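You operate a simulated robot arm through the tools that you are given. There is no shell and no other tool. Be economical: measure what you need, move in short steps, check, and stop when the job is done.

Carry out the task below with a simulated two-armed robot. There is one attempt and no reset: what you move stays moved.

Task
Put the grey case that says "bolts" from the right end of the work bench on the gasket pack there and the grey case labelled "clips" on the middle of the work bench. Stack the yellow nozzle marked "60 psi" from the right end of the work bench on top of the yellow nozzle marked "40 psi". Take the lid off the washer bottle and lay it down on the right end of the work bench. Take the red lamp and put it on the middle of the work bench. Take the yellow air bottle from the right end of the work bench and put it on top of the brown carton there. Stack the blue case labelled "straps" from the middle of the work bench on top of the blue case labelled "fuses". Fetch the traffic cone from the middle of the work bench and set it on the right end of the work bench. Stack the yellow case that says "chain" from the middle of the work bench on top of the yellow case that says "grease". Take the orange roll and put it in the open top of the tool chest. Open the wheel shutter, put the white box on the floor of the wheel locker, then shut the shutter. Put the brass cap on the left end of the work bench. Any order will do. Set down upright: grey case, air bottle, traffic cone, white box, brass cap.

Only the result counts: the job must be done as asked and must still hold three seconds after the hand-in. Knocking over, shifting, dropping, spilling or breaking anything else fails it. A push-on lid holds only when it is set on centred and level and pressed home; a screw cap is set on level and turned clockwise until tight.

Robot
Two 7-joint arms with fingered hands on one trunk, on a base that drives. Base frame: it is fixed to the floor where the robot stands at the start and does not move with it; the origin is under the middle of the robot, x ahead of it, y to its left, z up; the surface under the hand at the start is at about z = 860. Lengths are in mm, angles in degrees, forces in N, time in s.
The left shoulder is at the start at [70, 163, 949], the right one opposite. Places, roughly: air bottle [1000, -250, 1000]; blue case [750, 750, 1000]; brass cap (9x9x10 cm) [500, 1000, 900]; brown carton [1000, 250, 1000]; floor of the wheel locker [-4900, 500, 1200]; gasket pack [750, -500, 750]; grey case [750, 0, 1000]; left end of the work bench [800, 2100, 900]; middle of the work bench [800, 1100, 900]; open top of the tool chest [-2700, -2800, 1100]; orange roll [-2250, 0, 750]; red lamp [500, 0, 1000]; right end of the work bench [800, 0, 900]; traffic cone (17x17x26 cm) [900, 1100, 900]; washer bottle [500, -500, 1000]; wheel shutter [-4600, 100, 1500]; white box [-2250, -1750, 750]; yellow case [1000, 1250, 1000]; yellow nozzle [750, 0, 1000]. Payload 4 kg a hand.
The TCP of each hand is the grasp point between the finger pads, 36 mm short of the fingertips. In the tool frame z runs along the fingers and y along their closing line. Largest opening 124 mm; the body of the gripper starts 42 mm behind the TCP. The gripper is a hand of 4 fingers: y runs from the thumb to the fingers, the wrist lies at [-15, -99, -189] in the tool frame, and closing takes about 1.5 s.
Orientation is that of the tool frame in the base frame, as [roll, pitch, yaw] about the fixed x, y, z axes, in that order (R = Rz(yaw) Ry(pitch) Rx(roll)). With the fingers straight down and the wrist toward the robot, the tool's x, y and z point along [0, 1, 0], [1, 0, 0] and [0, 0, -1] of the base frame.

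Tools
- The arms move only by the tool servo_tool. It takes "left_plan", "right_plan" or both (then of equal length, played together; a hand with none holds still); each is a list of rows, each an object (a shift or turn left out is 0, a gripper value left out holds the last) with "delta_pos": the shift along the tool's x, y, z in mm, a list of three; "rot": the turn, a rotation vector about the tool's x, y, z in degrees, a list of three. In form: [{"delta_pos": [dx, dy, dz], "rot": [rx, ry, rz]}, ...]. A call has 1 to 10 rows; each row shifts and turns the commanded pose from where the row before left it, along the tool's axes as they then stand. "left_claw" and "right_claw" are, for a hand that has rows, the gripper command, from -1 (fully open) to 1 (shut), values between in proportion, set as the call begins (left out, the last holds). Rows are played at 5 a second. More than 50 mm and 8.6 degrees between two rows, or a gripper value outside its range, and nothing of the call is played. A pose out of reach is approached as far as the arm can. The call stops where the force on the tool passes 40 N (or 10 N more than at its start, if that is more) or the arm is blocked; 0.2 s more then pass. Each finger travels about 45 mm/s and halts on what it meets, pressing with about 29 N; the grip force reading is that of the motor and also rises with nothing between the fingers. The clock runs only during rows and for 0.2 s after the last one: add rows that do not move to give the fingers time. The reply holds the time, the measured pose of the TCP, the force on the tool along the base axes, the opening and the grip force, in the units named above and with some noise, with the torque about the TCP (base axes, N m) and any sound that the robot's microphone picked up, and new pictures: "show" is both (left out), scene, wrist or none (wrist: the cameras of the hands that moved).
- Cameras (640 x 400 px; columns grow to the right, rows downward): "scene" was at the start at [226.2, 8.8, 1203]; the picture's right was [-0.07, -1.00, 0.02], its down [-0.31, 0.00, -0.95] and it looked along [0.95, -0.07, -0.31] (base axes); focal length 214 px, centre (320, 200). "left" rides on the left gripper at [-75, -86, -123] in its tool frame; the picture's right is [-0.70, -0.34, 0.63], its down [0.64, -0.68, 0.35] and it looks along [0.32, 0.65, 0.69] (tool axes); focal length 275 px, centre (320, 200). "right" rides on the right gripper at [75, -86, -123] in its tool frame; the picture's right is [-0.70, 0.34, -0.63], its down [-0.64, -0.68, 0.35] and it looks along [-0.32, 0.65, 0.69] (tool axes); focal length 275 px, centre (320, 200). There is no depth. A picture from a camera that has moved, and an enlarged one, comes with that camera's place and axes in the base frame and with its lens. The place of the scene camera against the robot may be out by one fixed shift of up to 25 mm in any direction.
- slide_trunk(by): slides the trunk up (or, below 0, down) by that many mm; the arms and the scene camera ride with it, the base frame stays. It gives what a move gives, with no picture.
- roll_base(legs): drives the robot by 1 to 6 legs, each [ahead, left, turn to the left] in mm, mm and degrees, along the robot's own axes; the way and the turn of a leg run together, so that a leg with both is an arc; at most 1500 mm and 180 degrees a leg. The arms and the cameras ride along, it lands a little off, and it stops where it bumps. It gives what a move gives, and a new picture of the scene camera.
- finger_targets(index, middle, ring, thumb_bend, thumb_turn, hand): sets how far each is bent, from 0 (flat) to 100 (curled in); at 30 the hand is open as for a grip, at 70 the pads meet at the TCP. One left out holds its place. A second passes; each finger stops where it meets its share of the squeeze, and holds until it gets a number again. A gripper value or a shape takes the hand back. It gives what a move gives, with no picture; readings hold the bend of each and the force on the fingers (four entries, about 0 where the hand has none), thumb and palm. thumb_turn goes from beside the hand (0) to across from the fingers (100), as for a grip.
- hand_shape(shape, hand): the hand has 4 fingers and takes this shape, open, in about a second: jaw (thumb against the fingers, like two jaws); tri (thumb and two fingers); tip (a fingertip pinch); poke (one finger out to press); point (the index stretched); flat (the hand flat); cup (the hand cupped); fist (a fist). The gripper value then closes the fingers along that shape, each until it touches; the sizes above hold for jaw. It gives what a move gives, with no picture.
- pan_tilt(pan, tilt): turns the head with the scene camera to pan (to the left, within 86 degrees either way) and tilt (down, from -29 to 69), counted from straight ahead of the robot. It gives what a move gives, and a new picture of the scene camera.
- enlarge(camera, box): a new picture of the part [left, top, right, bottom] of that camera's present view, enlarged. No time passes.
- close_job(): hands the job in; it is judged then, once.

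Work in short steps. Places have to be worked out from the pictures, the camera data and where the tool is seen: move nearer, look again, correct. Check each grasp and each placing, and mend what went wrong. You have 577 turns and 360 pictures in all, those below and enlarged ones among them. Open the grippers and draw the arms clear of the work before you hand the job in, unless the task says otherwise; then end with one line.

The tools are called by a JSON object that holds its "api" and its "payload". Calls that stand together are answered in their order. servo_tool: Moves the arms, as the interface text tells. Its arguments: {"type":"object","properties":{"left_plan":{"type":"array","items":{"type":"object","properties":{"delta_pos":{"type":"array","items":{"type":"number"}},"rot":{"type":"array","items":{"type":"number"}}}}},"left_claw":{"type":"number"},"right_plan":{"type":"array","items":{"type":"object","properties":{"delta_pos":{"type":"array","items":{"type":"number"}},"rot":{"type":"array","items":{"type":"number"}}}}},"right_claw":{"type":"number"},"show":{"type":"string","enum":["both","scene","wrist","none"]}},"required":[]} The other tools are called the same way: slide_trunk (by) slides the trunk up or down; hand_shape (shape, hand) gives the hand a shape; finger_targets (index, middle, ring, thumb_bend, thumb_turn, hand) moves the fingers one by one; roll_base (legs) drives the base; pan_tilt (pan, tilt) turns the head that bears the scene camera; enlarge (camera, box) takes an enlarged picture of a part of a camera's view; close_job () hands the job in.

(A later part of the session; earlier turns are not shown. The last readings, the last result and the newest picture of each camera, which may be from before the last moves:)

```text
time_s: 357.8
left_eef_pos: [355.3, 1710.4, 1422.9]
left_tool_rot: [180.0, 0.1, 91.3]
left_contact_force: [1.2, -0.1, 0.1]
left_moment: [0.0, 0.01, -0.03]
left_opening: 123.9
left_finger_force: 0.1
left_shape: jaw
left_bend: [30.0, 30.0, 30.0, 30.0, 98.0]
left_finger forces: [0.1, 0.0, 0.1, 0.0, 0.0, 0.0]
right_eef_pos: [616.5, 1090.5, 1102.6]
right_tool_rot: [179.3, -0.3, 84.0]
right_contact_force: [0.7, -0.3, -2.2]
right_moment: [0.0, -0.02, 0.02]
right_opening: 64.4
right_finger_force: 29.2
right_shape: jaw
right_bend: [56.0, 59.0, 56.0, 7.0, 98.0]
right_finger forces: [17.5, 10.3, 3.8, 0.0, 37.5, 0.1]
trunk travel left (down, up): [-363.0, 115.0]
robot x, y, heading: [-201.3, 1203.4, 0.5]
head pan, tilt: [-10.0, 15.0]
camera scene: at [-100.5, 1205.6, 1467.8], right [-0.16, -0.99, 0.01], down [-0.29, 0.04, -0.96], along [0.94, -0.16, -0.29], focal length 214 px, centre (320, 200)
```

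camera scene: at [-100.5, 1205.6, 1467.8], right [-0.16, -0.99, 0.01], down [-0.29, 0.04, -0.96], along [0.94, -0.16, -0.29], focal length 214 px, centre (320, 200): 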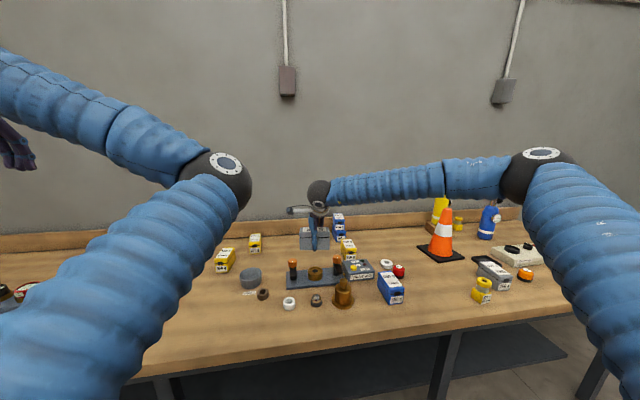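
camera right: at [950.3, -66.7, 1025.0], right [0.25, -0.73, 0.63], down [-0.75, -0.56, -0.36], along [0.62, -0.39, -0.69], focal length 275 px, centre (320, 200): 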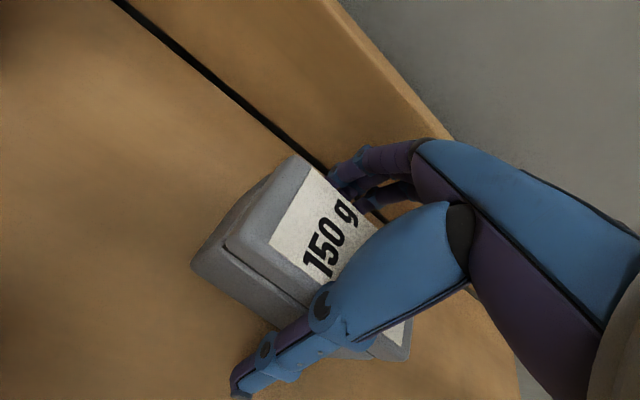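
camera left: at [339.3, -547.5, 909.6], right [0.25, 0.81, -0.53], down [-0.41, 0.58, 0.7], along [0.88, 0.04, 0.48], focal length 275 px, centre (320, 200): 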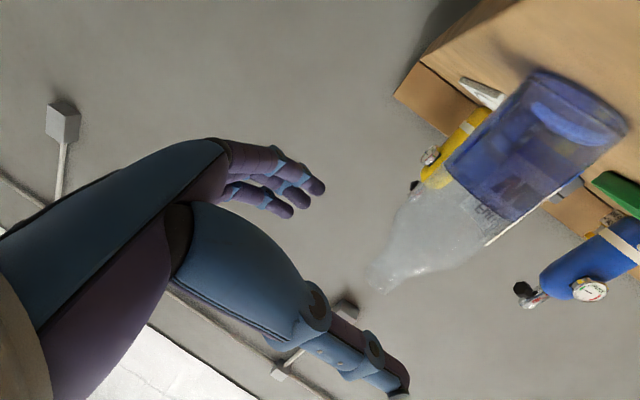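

{"api": "roll_base", "payload": {"legs": [[305, 5, 0]]}}

{"api": "slide_trunk", "payload": {"by": -150}}

{"api": "enlarge", "payload": {"camera": "right", "box": [0, 0, 640, 400]}}

```text
time_s: 359.9
left_eef_pos: [659.7, 1719.4, 1423.4]
left_tool_rot: [-180.0, 0.0, 91.3]
left_contact_force: [0.2, -0.2, 0.4]
left_moment: [0.03, -0.01, 0.01]
left_opening: 123.9
left_finger_force: 0.1
left_shape: jaw
left_bend: [30.0, 30.0, 30.0, 30.0, 98.0]
left_finger forces: [0.0, 0.1, 0.0, 0.0, 0.1, 0.0]
right_eef_pos: [920.6, 1097.4, 1100.6]
right_tool_rot: [179.4, -0.4, 84.0]
right_contact_force: [-0.1, 0.2, -1.2]
right_moment: [0.01, 0.01, -0.01]
right_opening: 64.0
right_finger_force: 29.3
right_shape: jaw
right_bend: [56.0, 59.0, 56.0, 7.0, 98.0]
right_finger forces: [17.5, 10.4, 3.7, 0.1, 37.6, 0.0]
trunk travel left (down, up): [-363.0, 115.0]
robot x, y, heading: [100.1, 1216.9, 0.4]
head pan, tilt: [-10.0, 15.0]
camera scene: at [204.2, 1213.7, 1467.8], right [-0.16, -0.99, 0.01], down [-0.29, 0.04, -0.96], along [0.94, -0.16, -0.29], focal length 214 px, centre (320, 200)
```

scene: 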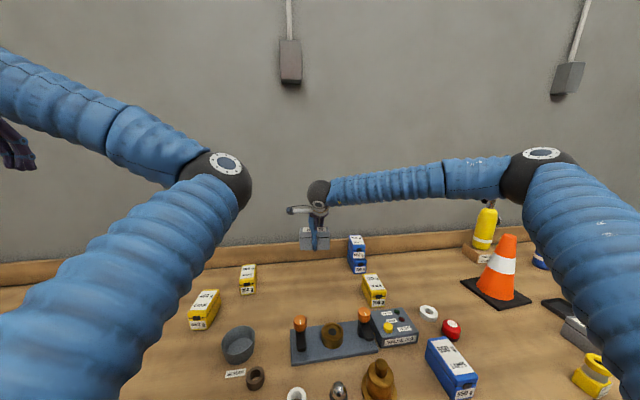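

```text
time_s: 361.6
left_eef_pos: [657.0, 1719.0, 1275.0]
left_tool_rot: [179.9, 0.0, 91.2]
left_contact_force: [-0.3, 0.6, 0.3]
left_moment: [-0.01, 0.01, -0.01]
left_opening: 123.6
left_finger_force: 0.0
left_shape: jaw
left_bend: [30.0, 30.0, 30.0, 30.0, 98.0]
left_finger forces: [0.1, 0.0, 0.1, 0.0, 0.0, 0.0]
right_eef_pos: [918.9, 1096.7, 953.3]
right_tool_rot: [179.1, -0.3, 84.0]
right_contact_force: [-0.9, 0.5, -1.6]
right_moment: [0.0, -0.02, 0.02]
right_opening: 64.6
right_finger_force: 29.1
right_shape: jaw
right_bend: [56.0, 59.0, 56.0, 8.0, 98.0]
right_finger forces: [17.5, 10.4, 3.7, 0.0, 37.3, 0.0]
trunk travel left (down, up): [-213.0, 265.0]
robot x, y, heading: [93.3, 1213.5, 0.6]
head pan, tilt: [-10.0, 15.0]
```

```text
1.00 times, centred on (320, 200) of right (not enlarged: the box is as wide or as high as the picture)
camera zoom: at [840.8, 1179.0, 1075.7], right [0.25, -0.73, 0.63], down [-0.74, -0.57, -0.36], along [0.62, -0.38, -0.69], focal length 275 px, centre (320, 200)
```

zoom: 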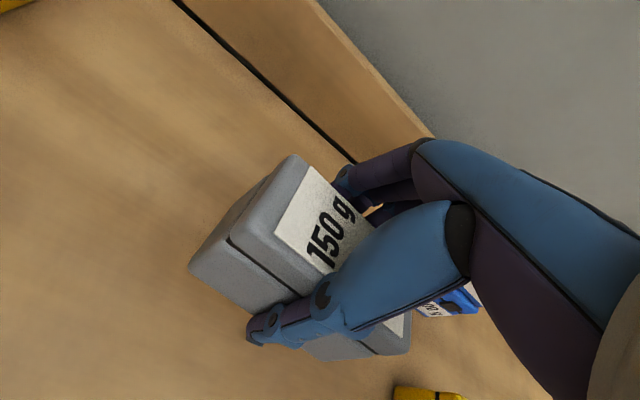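

Clear area. Lower to the bench and release.

{"api": "slide_trunk", "payload": {"by": -44}}

{"api": "servo_tool", "payload": {"right_plan": [{"delta_pos": [0, 0, 2]}, {"delta_pos": [0, 0, 2]}], "show": "none"}}

```text
time_s: 362.5
left_eef_pos: [659.0, 1720.0, 1228.6]
left_tool_rot: [179.8, 0.0, 91.3]
left_contact_force: [0.2, 0.5, 0.3]
left_moment: [-0.01, -0.01, 0.0]
left_opening: 124.0
left_finger_force: 0.1
left_shape: jaw
left_bend: [30.0, 30.0, 30.0, 30.0, 98.0]
left_finger forces: [0.0, 0.0, 0.1, 0.0, 0.1, 0.1]
right_eef_pos: [921.7, 1097.2, 907.6]
right_tool_rot: [179.3, -0.3, 84.0]
right_contact_force: [0.9, 0.1, 2.0]
right_moment: [0.02, -0.06, 0.05]
right_opening: 64.1
right_finger_force: 29.1
right_shape: jaw
right_bend: [57.0, 59.0, 56.0, 7.0, 98.0]
right_finger forces: [17.7, 10.3, 3.7, 0.0, 37.1, 0.0]
trunk travel left (down, up): [-169.0, 309.0]
robot x, y, heading: [99.5, 1211.5, 0.8]
head pan, tilt: [-10.0, 15.0]
```

```text
time_s: 363.1
left_eef_pos: [659.5, 1719.1, 1230.3]
left_tool_rot: [179.9, 0.0, 91.3]
left_contact_force: [-0.7, -0.4, 0.0]
left_moment: [-0.03, 0.02, 0.01]
left_opening: 124.0
left_finger_force: 0.0
left_shape: jaw
left_bend: [30.0, 30.0, 30.0, 30.0, 98.0]
left_finger forces: [0.0, 0.0, 0.0, 0.0, 0.1, 0.0]
right_eef_pos: [919.5, 1098.0, 905.8]
right_tool_rot: [179.2, -0.4, 84.0]
right_contact_force: [0.7, -0.4, 13.8]
right_moment: [-0.1, -0.29, -0.03]
right_opening: 64.0
right_finger_force: 29.3
right_shape: jaw
right_bend: [56.0, 59.0, 56.0, 7.0, 98.0]
right_finger forces: [18.6, 11.0, 4.0, 0.1, 42.4, 0.1]
trunk travel left (down, up): [-169.0, 309.0]
robot x, y, heading: [97.9, 1211.7, 0.6]
head pan, tilt: [-10.0, 15.0]
```

{"api": "servo_tool", "payload": {"right_plan": [{}, {}, {}, {}, {}, {}, {}, {"delta_pos": [0, 0, -40]}, {"delta_pos": [0, 0, -50]}, {"delta_pos": [0, 0, -50]}], "right_claw": -1, "show": "wrist"}}

{"api": "slide_trunk", "payload": {"by": 150}}

```text
time_s: 365.3
left_eef_pos: [658.6, 1720.3, 1230.1]
left_tool_rot: [179.9, -0.1, 91.3]
left_contact_force: [0.3, 0.1, 0.1]
left_moment: [0.0, -0.02, -0.01]
left_opening: 123.8
left_finger_force: 0.0
left_shape: jaw
left_bend: [30.0, 30.0, 30.0, 30.0, 98.0]
left_finger forces: [0.0, 0.1, 0.0, 0.0, 0.0, 0.1]
right_eef_pos: [919.6, 1099.4, 1043.1]
right_tool_rot: [179.4, -0.2, 84.0]
right_contact_force: [-0.6, 0.2, 0.0]
right_moment: [-0.02, -0.02, 0.0]
right_opening: 123.9
right_finger_force: 0.1
right_shape: jaw
right_bend: [30.0, 30.0, 30.0, 30.0, 98.0]
right_finger forces: [0.0, 0.1, 0.0, 0.0, 0.0, 0.0]
trunk travel left (down, up): [-169.0, 309.0]
robot x, y, heading: [93.5, 1214.9, 0.9]
head pan, tilt: [-10.0, 15.0]
camera right: at [839.5, 1180.0, 1164.4], right [0.26, -0.73, 0.63], down [-0.74, -0.57, -0.36], along [0.62, -0.38, -0.69], focal length 275 px, centre (320, 200)
```

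right: 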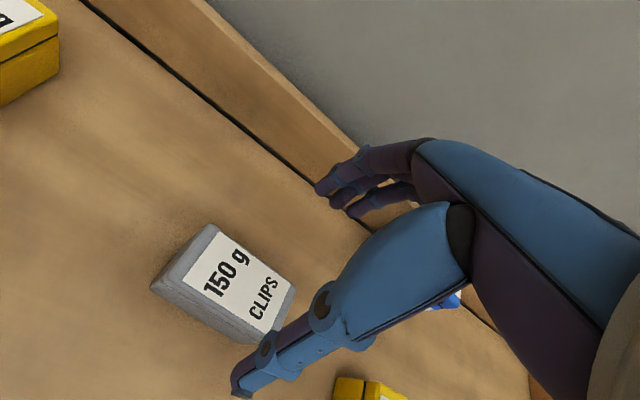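

```text
time_s: 367.1
left_eef_pos: [660.0, 1719.6, 1379.1]
left_tool_rot: [-180.0, -0.1, 91.4]
left_contact_force: [0.6, 0.3, -0.3]
left_moment: [0.0, 0.03, -0.02]
left_opening: 123.8
left_finger_force: 0.0
left_shape: jaw
left_bend: [30.0, 30.0, 30.0, 30.0, 98.0]
left_finger forces: [0.0, 0.0, 0.0, 0.0, 0.1, 0.0]
right_eef_pos: [919.5, 1097.1, 1192.4]
right_tool_rot: [179.3, -0.3, 84.0]
right_contact_force: [-0.4, -0.3, -0.5]
right_moment: [0.02, -0.02, 0.01]
right_opening: 123.7
right_finger_force: 0.0
right_shape: jaw
right_bend: [30.0, 30.0, 30.0, 30.0, 98.0]
right_finger forces: [0.0, 0.1, 0.0, 0.1, 0.0, 0.1]
trunk travel left (down, up): [-319.0, 159.0]
robot x, y, heading: [99.5, 1212.2, 0.7]
head pan, tilt: [-10.0, 15.0]
```

CLIPS is placed. Now the yellow cases: move left for a view.

{"api": "roll_base", "payload": {"legs": [[-130, 0, -0.7], [0, 330, 0]]}}

{"api": "enlarge", "payload": {"camera": "right", "box": [0, 0, 640, 400]}}

```text
time_s: 370.1
left_eef_pos: [535.3, 2037.3, 1380.0]
left_tool_rot: [180.0, 0.1, 90.8]
left_contact_force: [-0.1, 0.1, -0.1]
left_moment: [-0.03, 0.0, 0.03]
left_opening: 123.8
left_finger_force: 0.1
left_shape: jaw
left_bend: [30.0, 30.0, 30.0, 30.0, 98.0]
left_finger forces: [0.0, 0.0, 0.1, 0.0, 0.0, 0.0]
right_eef_pos: [788.3, 1412.8, 1194.6]
right_tool_rot: [179.3, -0.3, 83.6]
right_contact_force: [-1.0, -0.2, -0.2]
right_moment: [0.0, 0.0, 0.02]
right_opening: 123.8
right_finger_force: 0.0
right_shape: jaw
right_bend: [30.0, 30.0, 30.0, 30.0, 98.0]
right_finger forces: [0.1, 0.0, 0.0, 0.0, 0.0, 0.1]
trunk travel left (down, up): [-319.0, 159.0]
robot x, y, heading: [-31.2, 1536.8, -0.0]
head pan, tilt: [-10.0, 15.0]
camera scene: at [87.1, 1536.0, 1419.8], right [-0.17, -0.99, 0.01], down [-0.31, 0.04, -0.95], along [0.93, -0.17, -0.32], focal length 214 px, centre (320, 200)
```

scene: 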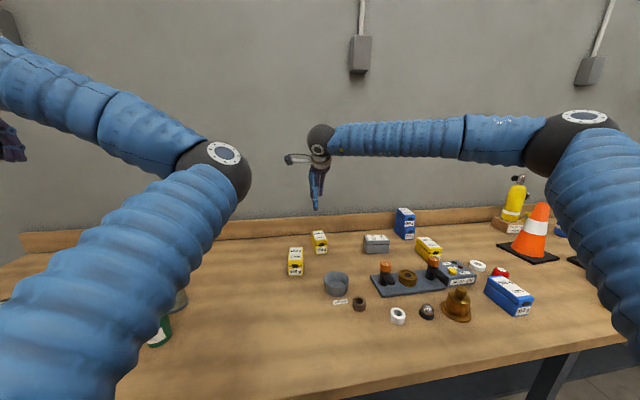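

```text
1.00 times, centred on (320, 200) of right (not enlarged: the box is as wide or as high as the picture)
camera zoom: at [710.3, 1494.8, 1316.2], right [0.25, -0.73, 0.63], down [-0.75, -0.56, -0.36], along [0.62, -0.38, -0.69], focal length 275 px, centre (320, 200)
```

zoom: 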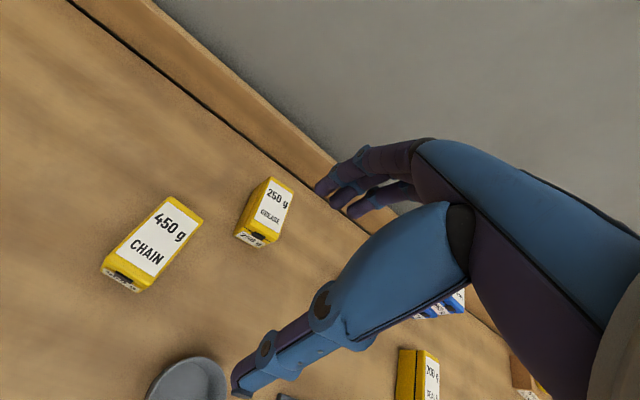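

CHAIN: centre ≈[841,1487], az −6°. GREASE: centre ≈[984,1368], az +3°. Reorient the right hand to the tilted pose (closing along y).

{"api": "servo_tool", "payload": {"right_plan": [{"rot": [0, 0, -8.2]}, {"rot": [0, 0, -8.2]}, {"rot": [0, 0, -8.2]}, {"rot": [0, 0, -8.2]}, {"rot": [0, 0, -8.2]}, {"rot": [0, 0, -8.2]}, {"rot": [0, 0, -8.2]}, {"rot": [0, -8.2, 0]}, {"rot": [0, -8.2, 0]}, {"rot": [0, -8.2, 0]}], "show": "none"}}

{"api": "servo_tool", "payload": {"right_plan": [{"rot": [0, -8.2, 0]}, {"rot": [0, -8.2, 0]}, {"rot": [-5.3, 0, -5.8]}, {"rot": [-5.3, 0, -5.8]}, {"rot": [-5.3, 0, -5.8]}, {"rot": [-5.3, 0, -5.8]}], "show": "wrist"}}

```text
time_s: 372.3
left_eef_pos: [534.7, 2036.6, 1378.3]
left_tool_rot: [179.9, 0.1, 90.7]
left_contact_force: [-0.4, -0.5, 0.3]
left_moment: [0.01, 0.07, 0.03]
left_opening: 123.9
left_finger_force: 0.2
left_shape: jaw
left_bend: [30.0, 30.0, 30.0, 30.0, 98.0]
left_finger forces: [0.0, 0.0, 0.1, 0.0, 0.0, 0.0]
right_eef_pos: [779.1, 1417.6, 1191.9]
right_tool_rot: [179.2, 25.1, 134.5]
right_contact_force: [-0.3, -0.5, -0.1]
right_moment: [-0.01, -0.04, 0.0]
right_opening: 123.9
right_finger_force: 0.0
right_shape: jaw
right_bend: [30.0, 30.0, 30.0, 30.0, 98.0]
right_finger forces: [0.1, 0.0, 0.1, 0.0, 0.0, 0.0]
right hand out of reach, approached as far as the arm can: row 7
trunk travel left (down, up): [-319.0, 159.0]
robot x, y, heading: [-30.1, 1533.0, -0.0]
head pan, tilt: [-10.0, 15.0]
```

```text
time_s: 373.7
left_eef_pos: [533.0, 2036.5, 1379.6]
left_tool_rot: [179.9, 0.0, 90.8]
left_contact_force: [0.1, 0.0, -0.5]
left_moment: [-0.01, 0.01, 0.0]
left_opening: 123.8
left_finger_force: 0.2
left_shape: jaw
left_bend: [30.0, 30.0, 30.0, 30.0, 98.0]
left_finger forces: [0.0, 0.1, 0.0, 0.1, 0.0, 0.0]
right_eef_pos: [743.4, 1423.7, 1158.8]
right_tool_rot: [176.8, 43.3, 163.4]
right_contact_force: [0.7, 0.2, 0.5]
right_moment: [0.0, -0.02, -0.03]
right_opening: 123.9
right_finger_force: 0.1
right_shape: jaw
right_bend: [30.0, 30.0, 30.0, 30.0, 98.0]
right_finger forces: [0.0, 0.0, 0.0, 0.1, 0.1, 0.0]
right hand out of reach, approached as far as the arm can: row 5, 6
trunk travel left (down, up): [-319.0, 159.0]
robot x, y, heading: [-30.7, 1535.7, 0.2]
head pan, tilt: [-10.0, 15.0]
camera right: at [587.6, 1372.8, 1193.4], right [0.14, 0.27, 0.95], down [0.51, -0.84, 0.16], along [0.85, 0.46, -0.26], focal length 275 px, centre (320, 200)
```

right: 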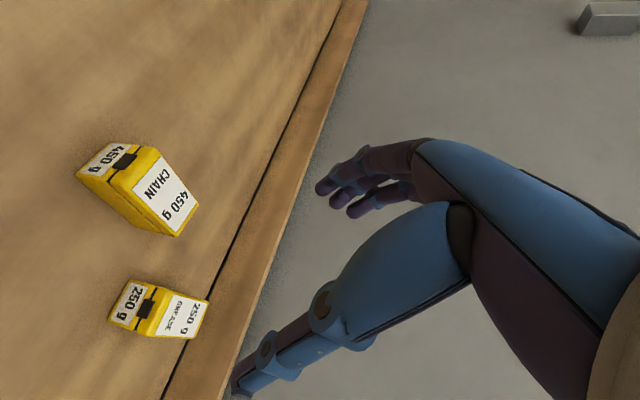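

Turn the base 9° to square the grip with CHAIN, reposition and lower.

{"api": "roll_base", "payload": {"legs": [[0, 0, 9], [-8, -53, 0]]}}

{"api": "slide_trunk", "payload": {"by": -130}}

{"api": "enlarge", "payload": {"camera": "right", "box": [0, 0, 640, 400]}}

```text
time_s: 375.3
left_eef_pos: [449.4, 2064.7, 1381.0]
left_tool_rot: [179.9, -0.1, 99.7]
left_contact_force: [-0.1, -0.7, -0.1]
left_moment: [0.02, 0.01, -0.03]
left_opening: 123.8
left_finger_force: 0.1
left_shape: jaw
left_bend: [30.0, 30.0, 30.0, 30.0, 98.0]
left_finger forces: [0.0, 0.0, 0.0, 0.0, 0.0, 0.1]
right_eef_pos: [753.6, 1491.1, 1159.6]
right_tool_rot: [176.9, 43.1, 172.3]
right_contact_force: [0.1, -0.3, 0.7]
right_moment: [-0.03, 0.02, 0.01]
right_opening: 123.8
right_finger_force: 0.0
right_shape: jaw
right_bend: [30.0, 30.0, 30.0, 30.0, 98.0]
right_finger forces: [0.1, 0.1, 0.0, 0.0, 0.1, 0.1]
trunk travel left (down, up): [-319.0, 159.0]
robot x, y, heading: [-31.7, 1487.0, 9.0]
head pan, tilt: [-10.0, 15.0]
camera scene: at [88.9, 1497.7, 1419.8], right [-0.02, -1.0, 0.01], down [-0.32, 0.0, -0.95], along [0.95, -0.02, -0.32], focal length 214 px, centre (320, 200)
```

scene: 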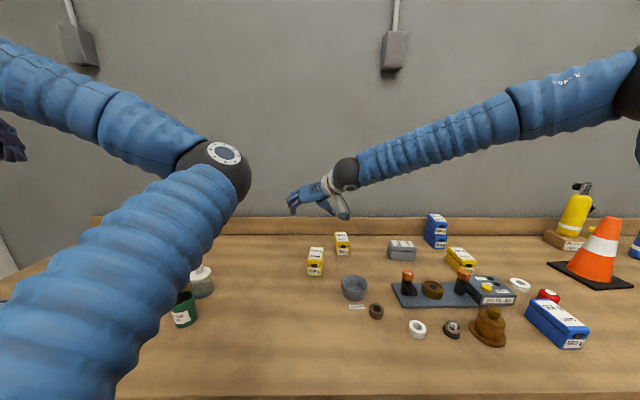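

```text
time_s: 376.9
left_eef_pos: [448.1, 2066.4, 1251.8]
left_tool_rot: [179.8, 0.1, 99.7]
left_contact_force: [0.3, 0.8, -0.4]
left_moment: [-0.01, 0.0, 0.0]
left_opening: 123.8
left_finger_force: 0.1
left_shape: jaw
left_bend: [30.0, 30.0, 30.0, 30.0, 98.0]
left_finger forces: [0.0, 0.0, 0.0, 0.1, 0.0, 0.0]
right_eef_pos: [751.4, 1492.1, 1030.5]
right_tool_rot: [176.8, 43.3, 172.3]
right_contact_force: [-0.1, 0.7, -0.4]
right_moment: [-0.02, -0.02, -0.02]
right_opening: 124.0
right_finger_force: 0.1
right_shape: jaw
right_bend: [30.0, 30.0, 30.0, 30.0, 98.0]
right_finger forces: [0.0, 0.0, 0.1, 0.0, 0.0, 0.0]
trunk travel left (down, up): [-189.0, 289.0]
robot x, y, heading: [-30.4, 1485.0, 9.1]
head pan, tilt: [-10.0, 15.0]
```

```text
1.00 times, centred on (320, 200) of right (not enlarged: the box is as wide or as high as the picture)
camera zoom: at [605.5, 1418.4, 1064.7], right [0.1, 0.29, 0.95], down [0.64, -0.75, 0.16], along [0.77, 0.59, -0.26], focal length 275 px, centre (320, 200)
```

zoom: 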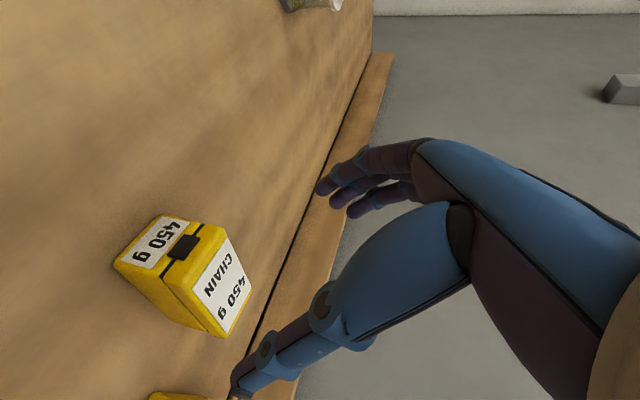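

{"api": "servo_tool", "payload": {"right_plan": [{"delta_pos": [7, -1.4, 45.3]}, {"delta_pos": [7, -1.4, 45.3]}, {"delta_pos": [7, -1.4, 45.3]}], "show": "wrist"}}

{"api": "servo_tool", "payload": {"right_plan": [{}, {}, {}, {}, {}, {}, {}, {}], "right_claw": 1, "show": "wrist"}}

```text
time_s: 377.7
left_eef_pos: [451.6, 2064.9, 1247.6]
left_tool_rot: [-179.9, 0.0, 99.7]
left_contact_force: [-0.1, 0.3, -0.7]
left_moment: [0.0, 0.02, 0.0]
left_opening: 123.7
left_finger_force: 0.1
left_shape: jaw
left_bend: [30.0, 30.0, 30.0, 30.0, 98.0]
left_finger forces: [0.0, 0.1, 0.1, 0.0, 0.1, 0.1]
right_eef_pos: [833.4, 1485.4, 915.1]
right_tool_rot: [176.8, 43.0, 172.2]
right_contact_force: [-0.1, 0.2, 0.4]
right_moment: [0.0, -0.02, -0.01]
right_opening: 123.7
right_finger_force: 0.0
right_shape: jaw
right_bend: [30.0, 30.0, 30.0, 30.0, 98.0]
right_finger forces: [0.1, 0.0, 0.0, 0.0, 0.0, 0.0]
trunk travel left (down, up): [-189.0, 289.0]
robot x, y, heading: [-31.0, 1482.5, 9.1]
head pan, tilt: [-10.0, 15.0]
camera right: at [686.7, 1411.6, 949.3], right [0.1, 0.29, 0.95], down [0.64, -0.75, 0.16], along [0.76, 0.59, -0.26], focal length 275 px, centre (320, 200)
```

right: 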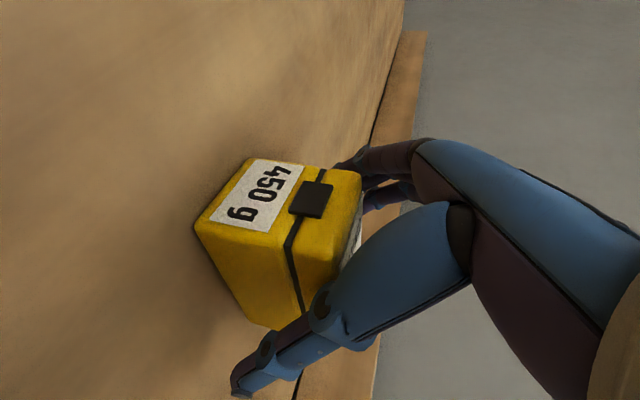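

```text
time_s: 379.5
left_eef_pos: [449.3, 2065.2, 1249.8]
left_tool_rot: [179.9, 0.0, 99.7]
left_contact_force: [0.8, 0.4, -0.3]
left_moment: [-0.02, -0.04, 0.01]
left_opening: 123.9
left_finger_force: 0.1
left_shape: jaw
left_bend: [30.0, 30.0, 30.0, 30.0, 98.0]
left_finger forces: [0.0, 0.0, 0.1, 0.0, 0.1, 0.1]
right_eef_pos: [831.5, 1486.4, 916.6]
right_tool_rot: [176.7, 43.2, 172.1]
right_contact_force: [-0.2, 0.2, 2.5]
right_moment: [0.18, -0.1, 0.1]
right_opening: 73.9
right_finger_force: 29.5
right_shape: jaw
right_bend: [43.0, 47.0, 46.0, 48.0, 99.0]
right_finger forces: [16.3, 8.0, 3.8, 0.0, 29.4, 0.0]
trunk travel left (down, up): [-189.0, 289.0]
robot x, y, heading: [-31.3, 1483.9, 9.0]
head pan, tilt: [-10.0, 15.0]
camera right: at [685.0, 1412.0, 951.5], right [0.1, 0.29, 0.95], down [0.64, -0.75, 0.16], along [0.76, 0.59, -0.26], focal length 275 px, centre (320, 200)
```

right: 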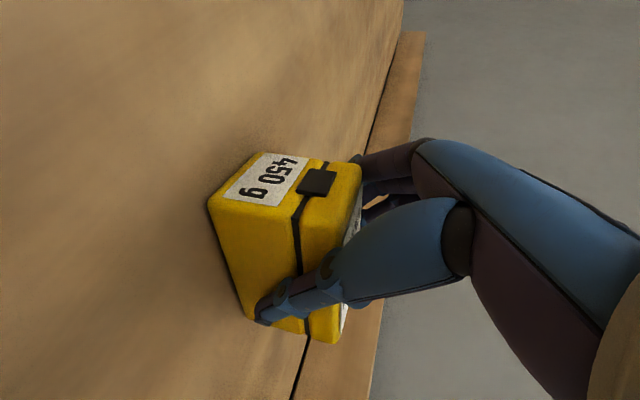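

Gripped. Lift, turn 12° further (to match GREASE), and carry it over GREASE.

{"api": "slide_trunk", "payload": {"by": 160}}

{"api": "roll_base", "payload": {"legs": [[0, 0, 12], [38, -343, 0]]}}

{"api": "enlarge", "payload": {"camera": "right", "box": [0, 0, 640, 400]}}

```text
time_s: 381.3
left_eef_pos: [451.9, 2065.1, 1409.4]
left_tool_rot: [179.9, 0.0, 99.7]
left_contact_force: [-0.4, 0.6, -0.2]
left_moment: [-0.03, -0.02, 0.02]
left_opening: 123.9
left_finger_force: 0.1
left_shape: jaw
left_bend: [30.0, 30.0, 30.0, 30.0, 98.0]
left_finger forces: [0.0, 0.1, 0.0, 0.1, 0.0, 0.1]
right_eef_pos: [830.6, 1484.9, 1073.5]
right_tool_rot: [177.0, 43.1, 172.4]
right_contact_force: [0.2, -0.6, -3.9]
right_moment: [-0.02, 0.04, 0.03]
right_opening: 73.2
right_finger_force: 28.8
right_shape: jaw
right_bend: [43.0, 47.0, 46.0, 48.0, 98.0]
right_finger forces: [15.3, 7.6, 3.8, 0.0, 27.5, 0.0]
trunk travel left (down, up): [-349.0, 129.0]
robot x, y, heading: [-29.8, 1484.1, 8.9]
head pan, tilt: [-10.0, 15.0]
```

```text
time_s: 384.3
left_eef_pos: [477.7, 1847.2, 1410.0]
left_tool_rot: [179.9, 0.1, 111.5]
left_contact_force: [0.0, 0.0, -0.3]
left_moment: [0.01, 0.04, 0.02]
left_opening: 123.9
left_finger_force: 0.1
left_shape: jaw
left_bend: [30.0, 30.0, 30.0, 30.0, 98.0]
left_finger forces: [0.1, 0.0, 0.0, 0.0, 0.0, 0.0]
right_eef_pos: [968.4, 1356.1, 1074.4]
right_tool_rot: [176.8, 43.1, -176.1]
right_contact_force: [0.4, -0.7, -3.7]
right_moment: [-0.02, 0.03, 0.02]
right_opening: 73.5
right_finger_force: 28.8
right_shape: jaw
right_bend: [43.0, 47.0, 46.0, 48.0, 98.0]
right_finger forces: [15.3, 7.7, 3.9, 0.0, 27.6, 0.0]
trunk travel left (down, up): [-349.0, 129.0]
robot x, y, heading: [124.3, 1177.0, 20.7]
head pan, tilt: [-10.0, 15.0]
camera scene: at [234.1, 1214.4, 1452.6], right [0.19, -0.98, 0.01], down [-0.29, -0.06, -0.95], along [0.94, 0.18, -0.3], focal length 214 px, centre (320, 200)
```

scene: 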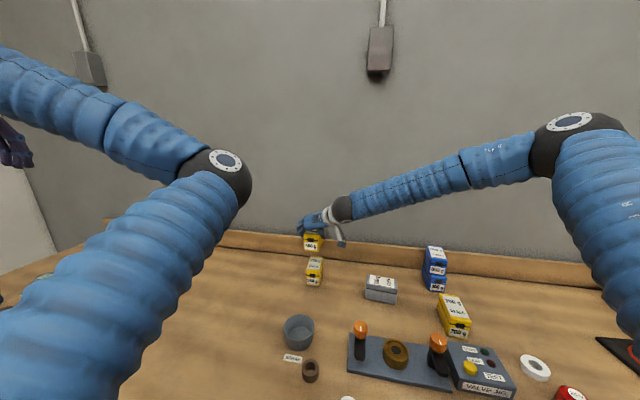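

```text
1.00 times, centred on (320, 200) of right (not enlarged: the box is as wide or as high as the picture)
camera zoom: at [839.9, 1253.7, 1109.3], right [0.04, 0.31, 0.95], down [0.78, -0.61, 0.16], along [0.63, 0.73, -0.26], focal length 275 px, centre (320, 200)
```

zoom: 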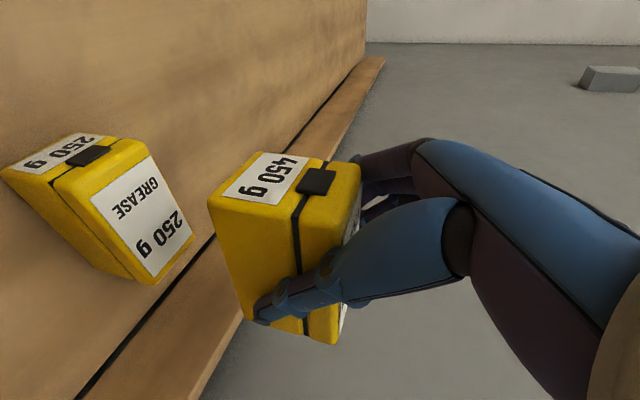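

Aligned within 4 mm. Lower onto GREASE.

{"api": "slide_trunk", "payload": {"by": -84}}

{"api": "servo_tool", "payload": {"right_plan": [{"delta_pos": [1.4, -1, 1.5]}, {"delta_pos": [1.4, -1, 1.5]}, {"delta_pos": [1.4, 0, 1.5]}], "show": "wrist"}}

```text
time_s: 385.5
left_eef_pos: [476.9, 1846.9, 1326.9]
left_tool_rot: [179.9, 0.0, 111.5]
left_contact_force: [0.1, 0.0, 0.5]
left_moment: [-0.01, -0.01, 0.02]
left_opening: 124.1
left_finger_force: 0.0
left_shape: jaw
left_bend: [30.0, 30.0, 30.0, 30.0, 98.0]
left_finger forces: [0.0, 0.0, 0.0, 0.1, 0.0, 0.0]
right_eef_pos: [968.7, 1356.4, 991.3]
right_tool_rot: [177.0, 43.1, -175.8]
right_contact_force: [-0.5, 0.6, -4.0]
right_moment: [-0.02, 0.07, 0.01]
right_opening: 73.6
right_finger_force: 28.5
right_shape: jaw
right_bend: [43.0, 47.0, 47.0, 48.0, 98.0]
right_finger forces: [15.4, 7.5, 4.0, 0.0, 27.3, 0.1]
trunk travel left (down, up): [-265.0, 213.0]
robot x, y, heading: [125.8, 1178.3, 20.9]
head pan, tilt: [-10.0, 15.0]
```

```text
time_s: 386.3
left_eef_pos: [475.7, 1846.8, 1325.2]
left_tool_rot: [179.9, -0.1, 111.6]
left_contact_force: [-0.3, 0.0, -0.1]
left_moment: [-0.02, 0.03, 0.01]
left_opening: 123.9
left_finger_force: 0.1
left_shape: jaw
left_bend: [30.0, 30.0, 30.0, 30.0, 98.0]
left_finger forces: [0.0, 0.1, 0.0, 0.0, 0.0, 0.0]
right_eef_pos: [967.8, 1355.7, 986.5]
right_tool_rot: [176.9, 43.4, -176.0]
right_contact_force: [0.1, 0.5, 6.2]
right_moment: [0.25, -0.05, -0.02]
right_opening: 73.9
right_finger_force: 29.2
right_shape: jaw
right_bend: [43.0, 47.0, 47.0, 48.0, 98.0]
right_finger forces: [16.2, 7.6, 3.9, 0.0, 28.7, 0.0]
trunk travel left (down, up): [-265.0, 213.0]
robot x, y, heading: [125.0, 1182.6, 20.5]
head pan, tilt: [-10.0, 15.0]
camera right: at [839.3, 1252.4, 1021.3], right [0.04, 0.3, 0.95], down [0.78, -0.61, 0.16], along [0.63, 0.73, -0.26], focal length 275 px, centre (320, 200)
```

right: 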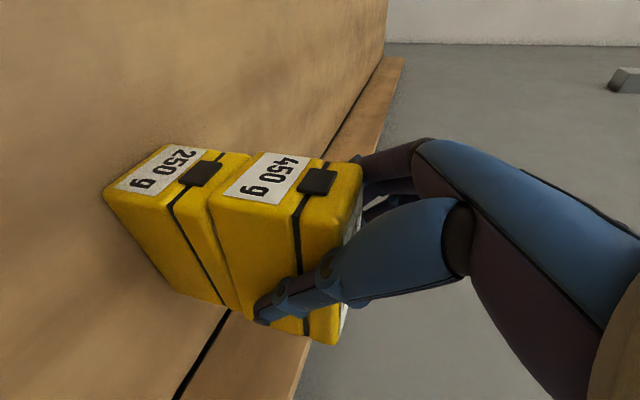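

Perfectly aligned stack, in contact. Release and withdraw.

{"api": "servo_tool", "payload": {"right_plan": [{}, {}, {}, {}, {}, {}, {}, {"delta_pos": [0, 0, -35]}, {"delta_pos": [0, 0, -45]}, {"delta_pos": [0, 0, -45]}], "right_claw": -1, "show": "wrist"}}

```text
time_s: 388.5
left_eef_pos: [474.9, 1847.5, 1326.9]
left_tool_rot: [179.7, 0.1, 111.4]
left_contact_force: [1.1, 1.2, -0.5]
left_moment: [0.0, -0.04, 0.01]
left_opening: 123.8
left_finger_force: 0.0
left_shape: jaw
left_bend: [30.0, 30.0, 30.0, 30.0, 98.0]
left_finger forces: [0.0, 0.1, 0.0, 0.0, 0.0, 0.1]
right_eef_pos: [880.8, 1341.7, 1076.4]
right_tool_rot: [176.9, 43.3, -175.9]
right_contact_force: [0.2, -0.4, -0.2]
right_moment: [0.01, -0.04, 0.01]
right_opening: 123.9
right_finger_force: 0.0
right_shape: jaw
right_bend: [30.0, 30.0, 30.0, 30.0, 98.0]
right_finger forces: [0.1, 0.1, 0.1, 0.0, 0.1, 0.1]
trunk travel left (down, up): [-265.0, 213.0]
robot x, y, heading: [128.0, 1176.4, 20.7]
head pan, tilt: [-10.0, 15.0]
camera right: at [752.6, 1239.1, 1110.6], right [0.04, 0.31, 0.95], down [0.78, -0.61, 0.16], along [0.63, 0.73, -0.26], focal length 275 px, centre (320, 200)
```

right: 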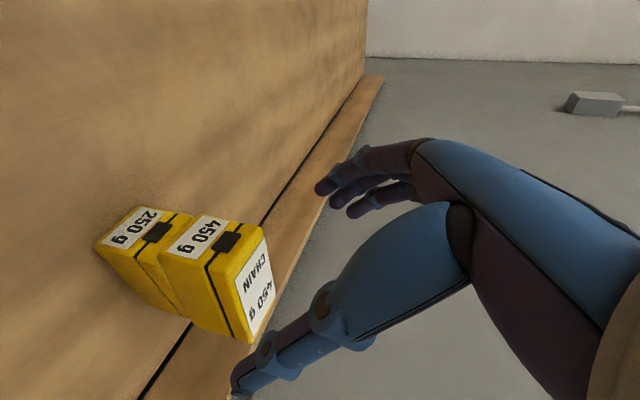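

Stack done. Next the brass cap (≈[531,1000]): back off and look.

{"api": "roll_base", "payload": {"legs": [[-330, 0, 0], [0, 0, -20.7]]}}

{"api": "pan_tilt", "payload": {"pan": 0, "tilt": 35}}

```text
time_s: 391.8
left_eef_pos: [390.4, 1559.7, 1325.6]
left_tool_rot: [179.9, 0.0, 90.3]
left_contact_force: [-0.4, 0.6, -0.3]
left_moment: [0.02, -0.03, 0.02]
left_opening: 123.9
left_finger_force: 0.1
left_shape: jaw
left_bend: [30.0, 30.0, 30.0, 30.0, 98.0]
left_finger forces: [0.1, 0.0, 0.0, 0.1, 0.1, 0.1]
right_eef_pos: [587.6, 942.0, 1075.7]
right_tool_rot: [176.8, 43.1, 162.8]
right_contact_force: [0.8, -0.8, 0.2]
right_moment: [0.0, 0.02, 0.0]
right_opening: 123.8
right_finger_force: 0.1
right_shape: jaw
right_bend: [30.0, 30.0, 30.0, 30.0, 98.0]
right_finger forces: [0.0, 0.0, 0.0, 0.0, 0.0, 0.0]
trunk travel left (down, up): [-265.0, 213.0]
robot x, y, heading: [-178.0, 1061.7, -0.2]
head pan, tilt: [-10.0, 15.0]
camera scene: at [-38.4, 1060.5, 1359.1], right [-0.18, -0.98, 0.02], down [-0.36, 0.05, -0.93], along [0.92, -0.17, -0.36], focal length 214 px, centre (320, 200)
```

scene: 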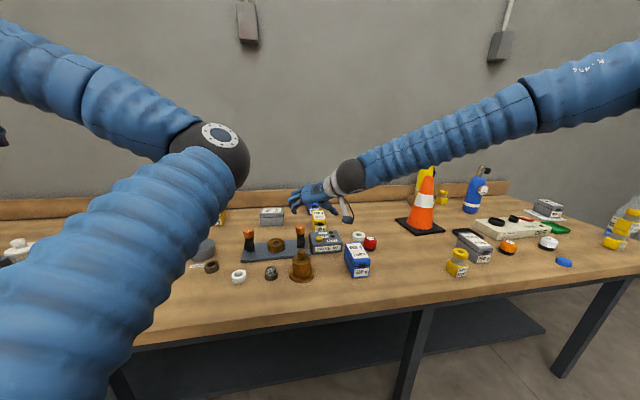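

```text
time_s: 392.6
left_eef_pos: [390.0, 1560.8, 1326.7]
left_tool_rot: [179.8, 0.0, 90.3]
left_contact_force: [0.1, -0.6, 0.1]
left_moment: [0.01, -0.02, 0.0]
left_opening: 123.8
left_finger_force: 0.0
left_shape: jaw
left_bend: [30.0, 30.0, 30.0, 30.0, 98.0]
left_finger forces: [0.0, 0.0, 0.0, 0.0, 0.0, 0.0]
right_eef_pos: [587.0, 942.6, 1075.4]
right_tool_rot: [176.9, 43.1, 163.0]
right_contact_force: [-0.6, 0.8, -0.3]
right_moment: [0.01, 0.02, -0.01]
right_opening: 123.5
right_finger_force: 0.0
right_shape: jaw
right_bend: [30.0, 30.0, 30.0, 30.0, 98.0]
right_finger forces: [0.1, 0.0, 0.0, 0.0, 0.0, 0.0]
trunk travel left (down, up): [-265.0, 213.0]
robot x, y, heading: [-172.8, 1062.9, -0.5]
head pan, tilt: [0.0, 35.0]
camera scene: at [-45.5, 1077.4, 1327.8], right [-0.01, -1.0, 0.0], down [-0.66, 0.0, -0.75], along [0.75, 0.0, -0.66], focal length 214 px, centre (320, 200)
```

scene: 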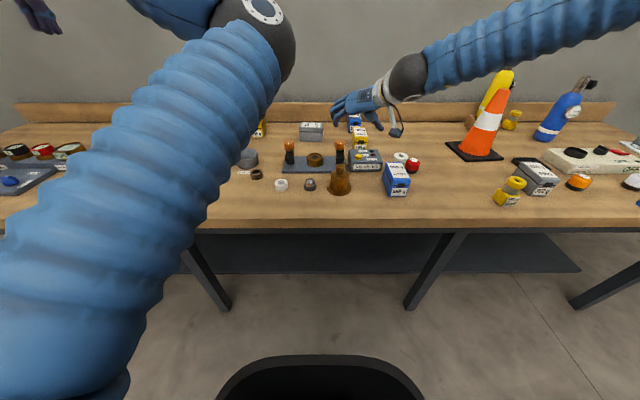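

{"api": "roll_base", "payload": {"legs": [[-150, 65, 0]]}}

{"api": "enlarge", "payload": {"camera": "right", "box": [0, 0, 640, 400]}}

```text
time_s: 394.0
left_eef_pos: [242.7, 1624.1, 1326.6]
left_tool_rot: [179.8, -0.1, 90.1]
left_contact_force: [-0.8, 0.5, -0.9]
left_moment: [0.02, -0.05, -0.02]
left_opening: 123.9
left_finger_force: 0.2
left_shape: jaw
left_bend: [30.0, 30.0, 30.0, 30.0, 98.0]
left_finger forces: [0.0, 0.0, 0.1, 0.1, 0.0, 0.0]
right_eef_pos: [438.7, 1006.1, 1075.9]
right_tool_rot: [176.9, 43.3, 162.8]
right_contact_force: [-0.4, 0.4, -0.2]
right_moment: [-0.01, -0.01, 0.0]
right_opening: 123.7
right_finger_force: 0.0
right_shape: jaw
right_bend: [30.0, 30.0, 30.0, 30.0, 98.0]
right_finger forces: [0.0, 0.1, 0.0, 0.0, 0.1, 0.1]
trunk travel left (down, up): [-265.0, 213.0]
robot x, y, heading: [-325.7, 1130.1, -0.4]
head pan, tilt: [0.0, 35.0]
camera scene: at [-195.2, 1143.2, 1327.9], right [-0.01, -1.0, 0.0], down [-0.66, 0.0, -0.75], along [0.75, -0.01, -0.66], focal length 214 px, centre (320, 200)
```

scene: 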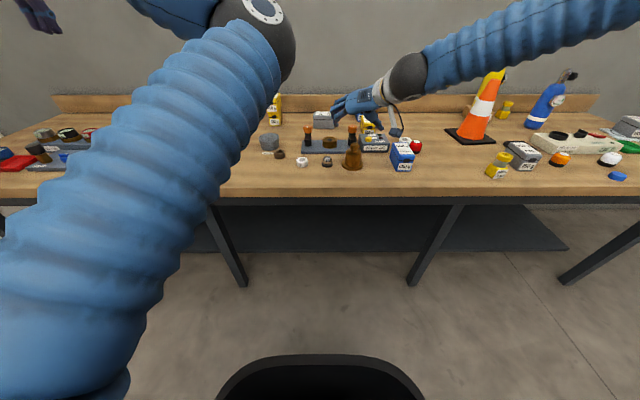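

```text
1.00 times, centred on (320, 200) of right (not enlarged: the box is as wide or as high as the picture)
camera zoom: at [280.7, 956.8, 1110.4], right [0.15, 0.27, 0.95], down [0.5, -0.85, 0.16], along [0.85, 0.45, -0.26], focal length 275 px, centre (320, 200)
```

zoom: 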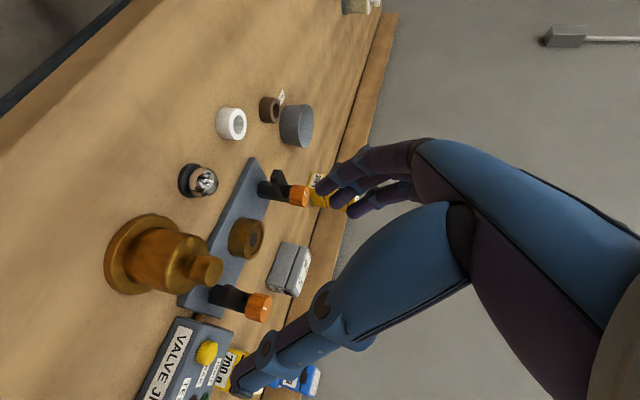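

Brass cap axis ≈[517,985]. Descend to the approach line and advance.

{"api": "servo_tool", "payload": {"right_plan": [{"delta_pos": [28, -3, 19]}, {"delta_pos": [28.8, -3.6, 19]}, {"delta_pos": [0, 0, 40]}, {"delta_pos": [0, 0, 40]}], "show": "wrist"}}

```text
time_s: 395.0
left_eef_pos: [245.3, 1623.6, 1325.3]
left_tool_rot: [180.0, -0.1, 90.3]
left_contact_force: [-0.6, 0.1, 0.0]
left_moment: [0.04, 0.0, -0.03]
left_opening: 123.8
left_finger_force: 0.0
left_shape: jaw
left_bend: [30.0, 30.0, 30.0, 30.0, 98.0]
left_finger forces: [0.0, 0.1, 0.0, 0.0, 0.0, 0.0]
right_eef_pos: [475.1, 992.5, 948.3]
right_tool_rot: [176.8, 43.2, 162.7]
right_contact_force: [-0.1, 0.0, -0.4]
right_moment: [0.01, -0.02, 0.01]
right_opening: 123.8
right_finger_force: 0.0
right_shape: jaw
right_bend: [30.0, 30.0, 30.0, 30.0, 98.0]
right_finger forces: [0.0, 0.0, 0.0, 0.0, 0.0, 0.0]
trunk travel left (down, up): [-265.0, 213.0]
robot x, y, heading: [-327.8, 1127.7, -0.5]
head pan, tilt: [0.0, 35.0]
camera right: at [318.8, 943.0, 983.0], right [0.15, 0.27, 0.95], down [0.5, -0.85, 0.16], along [0.85, 0.45, -0.26], focal length 275 px, centre (320, 200)
```

right: 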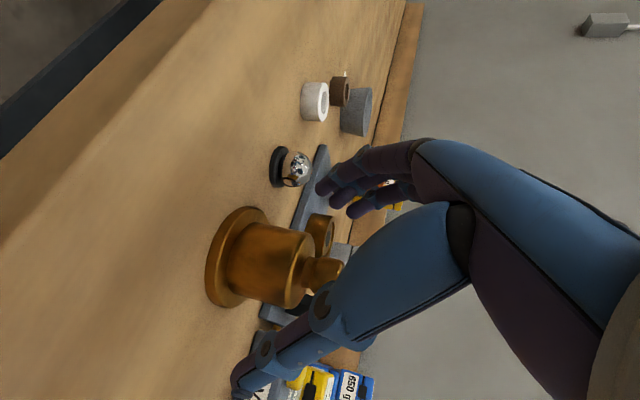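

{"api": "servo_tool", "payload": {"right_plan": [{"delta_pos": [0, 0, 20]}, {"delta_pos": [0, 0, 17]}], "show": "none"}}

{"api": "servo_tool", "payload": {"right_plan": [{}, {}, {}, {}, {}, {}, {}, {}], "right_claw": 1, "show": "wrist"}}

```text
time_s: 395.6
left_eef_pos: [243.9, 1623.1, 1326.8]
left_tool_rot: [179.9, 0.1, 90.3]
left_contact_force: [-0.9, -0.6, 0.0]
left_moment: [0.02, -0.03, 0.0]
left_opening: 123.9
left_finger_force: 0.1
left_shape: jaw
left_bend: [30.0, 30.0, 30.0, 30.0, 98.0]
left_finger forces: [0.0, 0.0, 0.0, 0.1, 0.0, 0.0]
right_eef_pos: [500.0, 987.0, 924.0]
right_tool_rot: [176.9, 43.1, 162.7]
right_contact_force: [0.2, -0.5, 0.7]
right_moment: [-0.01, -0.03, 0.02]
right_opening: 123.8
right_finger_force: 0.0
right_shape: jaw
right_bend: [30.0, 30.0, 30.0, 30.0, 98.0]
right_finger forces: [0.0, 0.0, 0.0, 0.0, 0.1, 0.0]
trunk travel left (down, up): [-265.0, 213.0]
robot x, y, heading: [-326.6, 1125.5, -0.6]
head pan, tilt: [0.0, 35.0]
```

```text
time_s: 397.4
left_eef_pos: [244.2, 1622.9, 1326.8]
left_tool_rot: [179.8, 0.0, 90.3]
left_contact_force: [0.7, -0.3, 0.8]
left_moment: [-0.02, 0.04, 0.03]
left_opening: 123.8
left_finger_force: 0.0
left_shape: jaw
left_bend: [30.0, 30.0, 30.0, 30.0, 98.0]
left_finger forces: [0.1, 0.0, 0.0, 0.0, 0.1, 0.1]
right_eef_pos: [499.9, 986.3, 923.4]
right_tool_rot: [176.9, 43.1, 162.8]
right_contact_force: [-2.0, -1.1, 0.1]
right_moment: [-0.01, 0.06, -0.02]
right_opening: 53.9
right_finger_force: 28.9
right_shape: jaw
right_bend: [39.0, 39.0, 38.0, 63.0, 100.0]
right_finger forces: [12.2, 9.0, 3.4, 0.0, 25.9, 0.0]
trunk travel left (down, up): [-265.0, 213.0]
robot x, y, heading: [-325.4, 1128.5, -0.4]
head pan, tilt: [0.0, 35.0]
camera right: at [343.4, 937.8, 957.7], right [0.15, 0.27, 0.95], down [0.5, -0.85, 0.16], along [0.85, 0.45, -0.26], focal length 275 px, centre (320, 200)
```

right: 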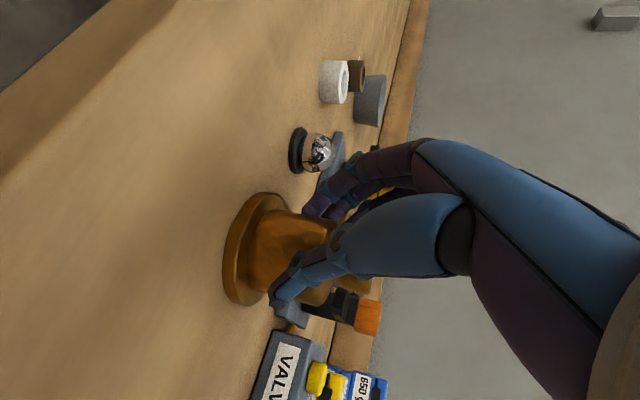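

Gripped. Lift with the trunk and drive toward the left end for a view.

{"api": "slide_trunk", "payload": {"by": 150}}

{"api": "roll_base", "payload": {"legs": [[0, 800, 0]]}}

{"api": "pan_tilt", "payload": {"pan": 20, "tilt": 30}}

```text
time_s: 399.2
left_eef_pos: [244.8, 1623.6, 1474.1]
left_tool_rot: [180.0, -0.1, 90.2]
left_contact_force: [-0.1, -0.4, 0.5]
left_moment: [-0.01, 0.02, 0.0]
left_opening: 124.0
left_finger_force: 0.1
left_shape: jaw
left_bend: [30.0, 30.0, 30.0, 30.0, 98.0]
left_finger forces: [0.0, 0.0, 0.1, 0.0, 0.0, 0.1]
right_eef_pos: [502.0, 988.5, 1070.9]
right_tool_rot: [177.0, 43.1, 162.7]
right_contact_force: [0.5, 0.6, -2.9]
right_moment: [-0.02, 0.1, -0.03]
right_opening: 53.8
right_finger_force: 29.2
right_shape: jaw
right_bend: [40.0, 39.0, 38.0, 63.0, 100.0]
right_finger forces: [12.8, 9.2, 3.3, 0.0, 25.2, 0.1]
trunk travel left (down, up): [-415.0, 63.0]
robot x, y, heading: [-326.6, 1130.0, -0.6]
head pan, tilt: [0.0, 35.0]
```

```text
time_s: 403.5
left_eef_pos: [244.2, 2433.0, 1475.9]
left_tool_rot: [179.9, 0.1, 90.6]
left_contact_force: [-0.2, -0.2, -0.3]
left_moment: [0.02, -0.02, -0.01]
left_opening: 124.0
left_finger_force: 0.0
left_shape: jaw
left_bend: [30.0, 30.0, 30.0, 30.0, 98.0]
left_finger forces: [0.0, 0.0, 0.0, 0.0, 0.0, 0.1]
right_eef_pos: [505.5, 1798.3, 1072.6]
right_tool_rot: [176.7, 43.2, 162.9]
right_contact_force: [-0.1, 0.2, -2.1]
right_moment: [-0.02, 0.13, 0.01]
right_opening: 53.6
right_finger_force: 29.0
right_shape: jaw
right_bend: [40.0, 39.0, 38.0, 63.0, 100.0]
right_finger forces: [12.8, 9.3, 3.2, 0.1, 25.2, 0.0]
trunk travel left (down, up): [-415.0, 63.0]
robot x, y, heading: [-322.3, 1932.8, -0.2]
head pan, tilt: [0.0, 35.0]
camera scene: at [-232.3, 1948.7, 1491.4], right [0.0, -1.0, 0.0], down [-0.58, 0.0, -0.81], along [0.81, 0.0, -0.58], focal length 214 px, centre (320, 200)
```

scene: 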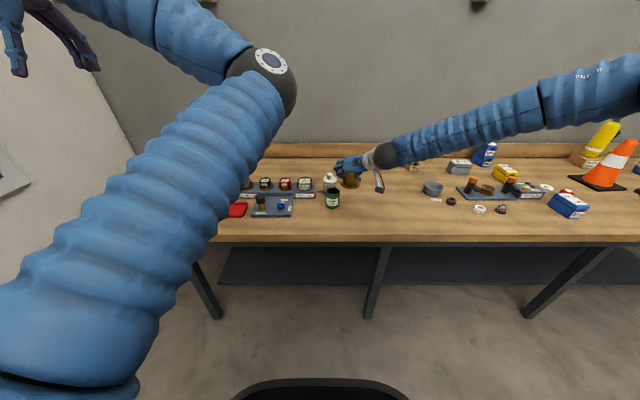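

```text
time_s: 404.3
left_eef_pos: [243.5, 2432.6, 1475.8]
left_tool_rot: [179.9, 0.0, 90.6]
left_contact_force: [-0.3, 0.2, 0.4]
left_moment: [-0.03, -0.03, 0.02]
left_opening: 124.0
left_finger_force: 0.0
left_shape: jaw
left_bend: [30.0, 30.0, 30.0, 30.0, 98.0]
left_finger forces: [0.0, 0.1, 0.1, 0.0, 0.1, 0.0]
right_eef_pos: [506.3, 1797.9, 1072.8]
right_tool_rot: [176.9, 43.2, 163.1]
right_contact_force: [-0.3, -1.1, -4.4]
right_moment: [-0.05, 0.1, 0.0]
right_opening: 53.8
right_finger_force: 28.9
right_shape: jaw
right_bend: [40.0, 39.0, 38.0, 63.0, 100.0]
right_finger forces: [12.8, 9.3, 3.2, 0.0, 25.1, 0.0]
trunk travel left (down, up): [-415.0, 63.0]
robot x, y, heading: [-321.3, 1933.7, -0.3]
head pan, tilt: [20.0, 30.0]
camera scene: at [-235.2, 1979.0, 1499.2], right [0.34, -0.94, 0.0], down [-0.48, -0.17, -0.86], along [0.81, 0.29, -0.51], focal length 214 px, centre (320, 200)
```

scene: 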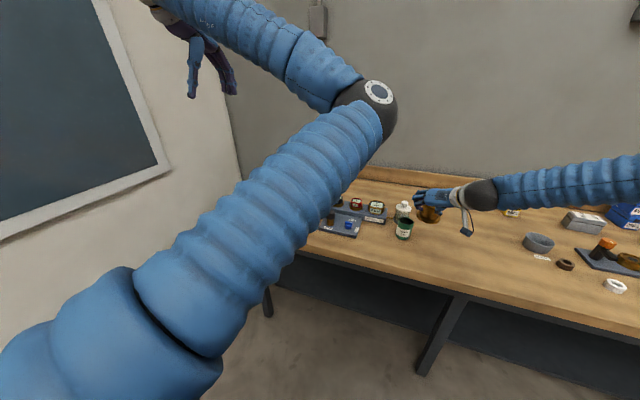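

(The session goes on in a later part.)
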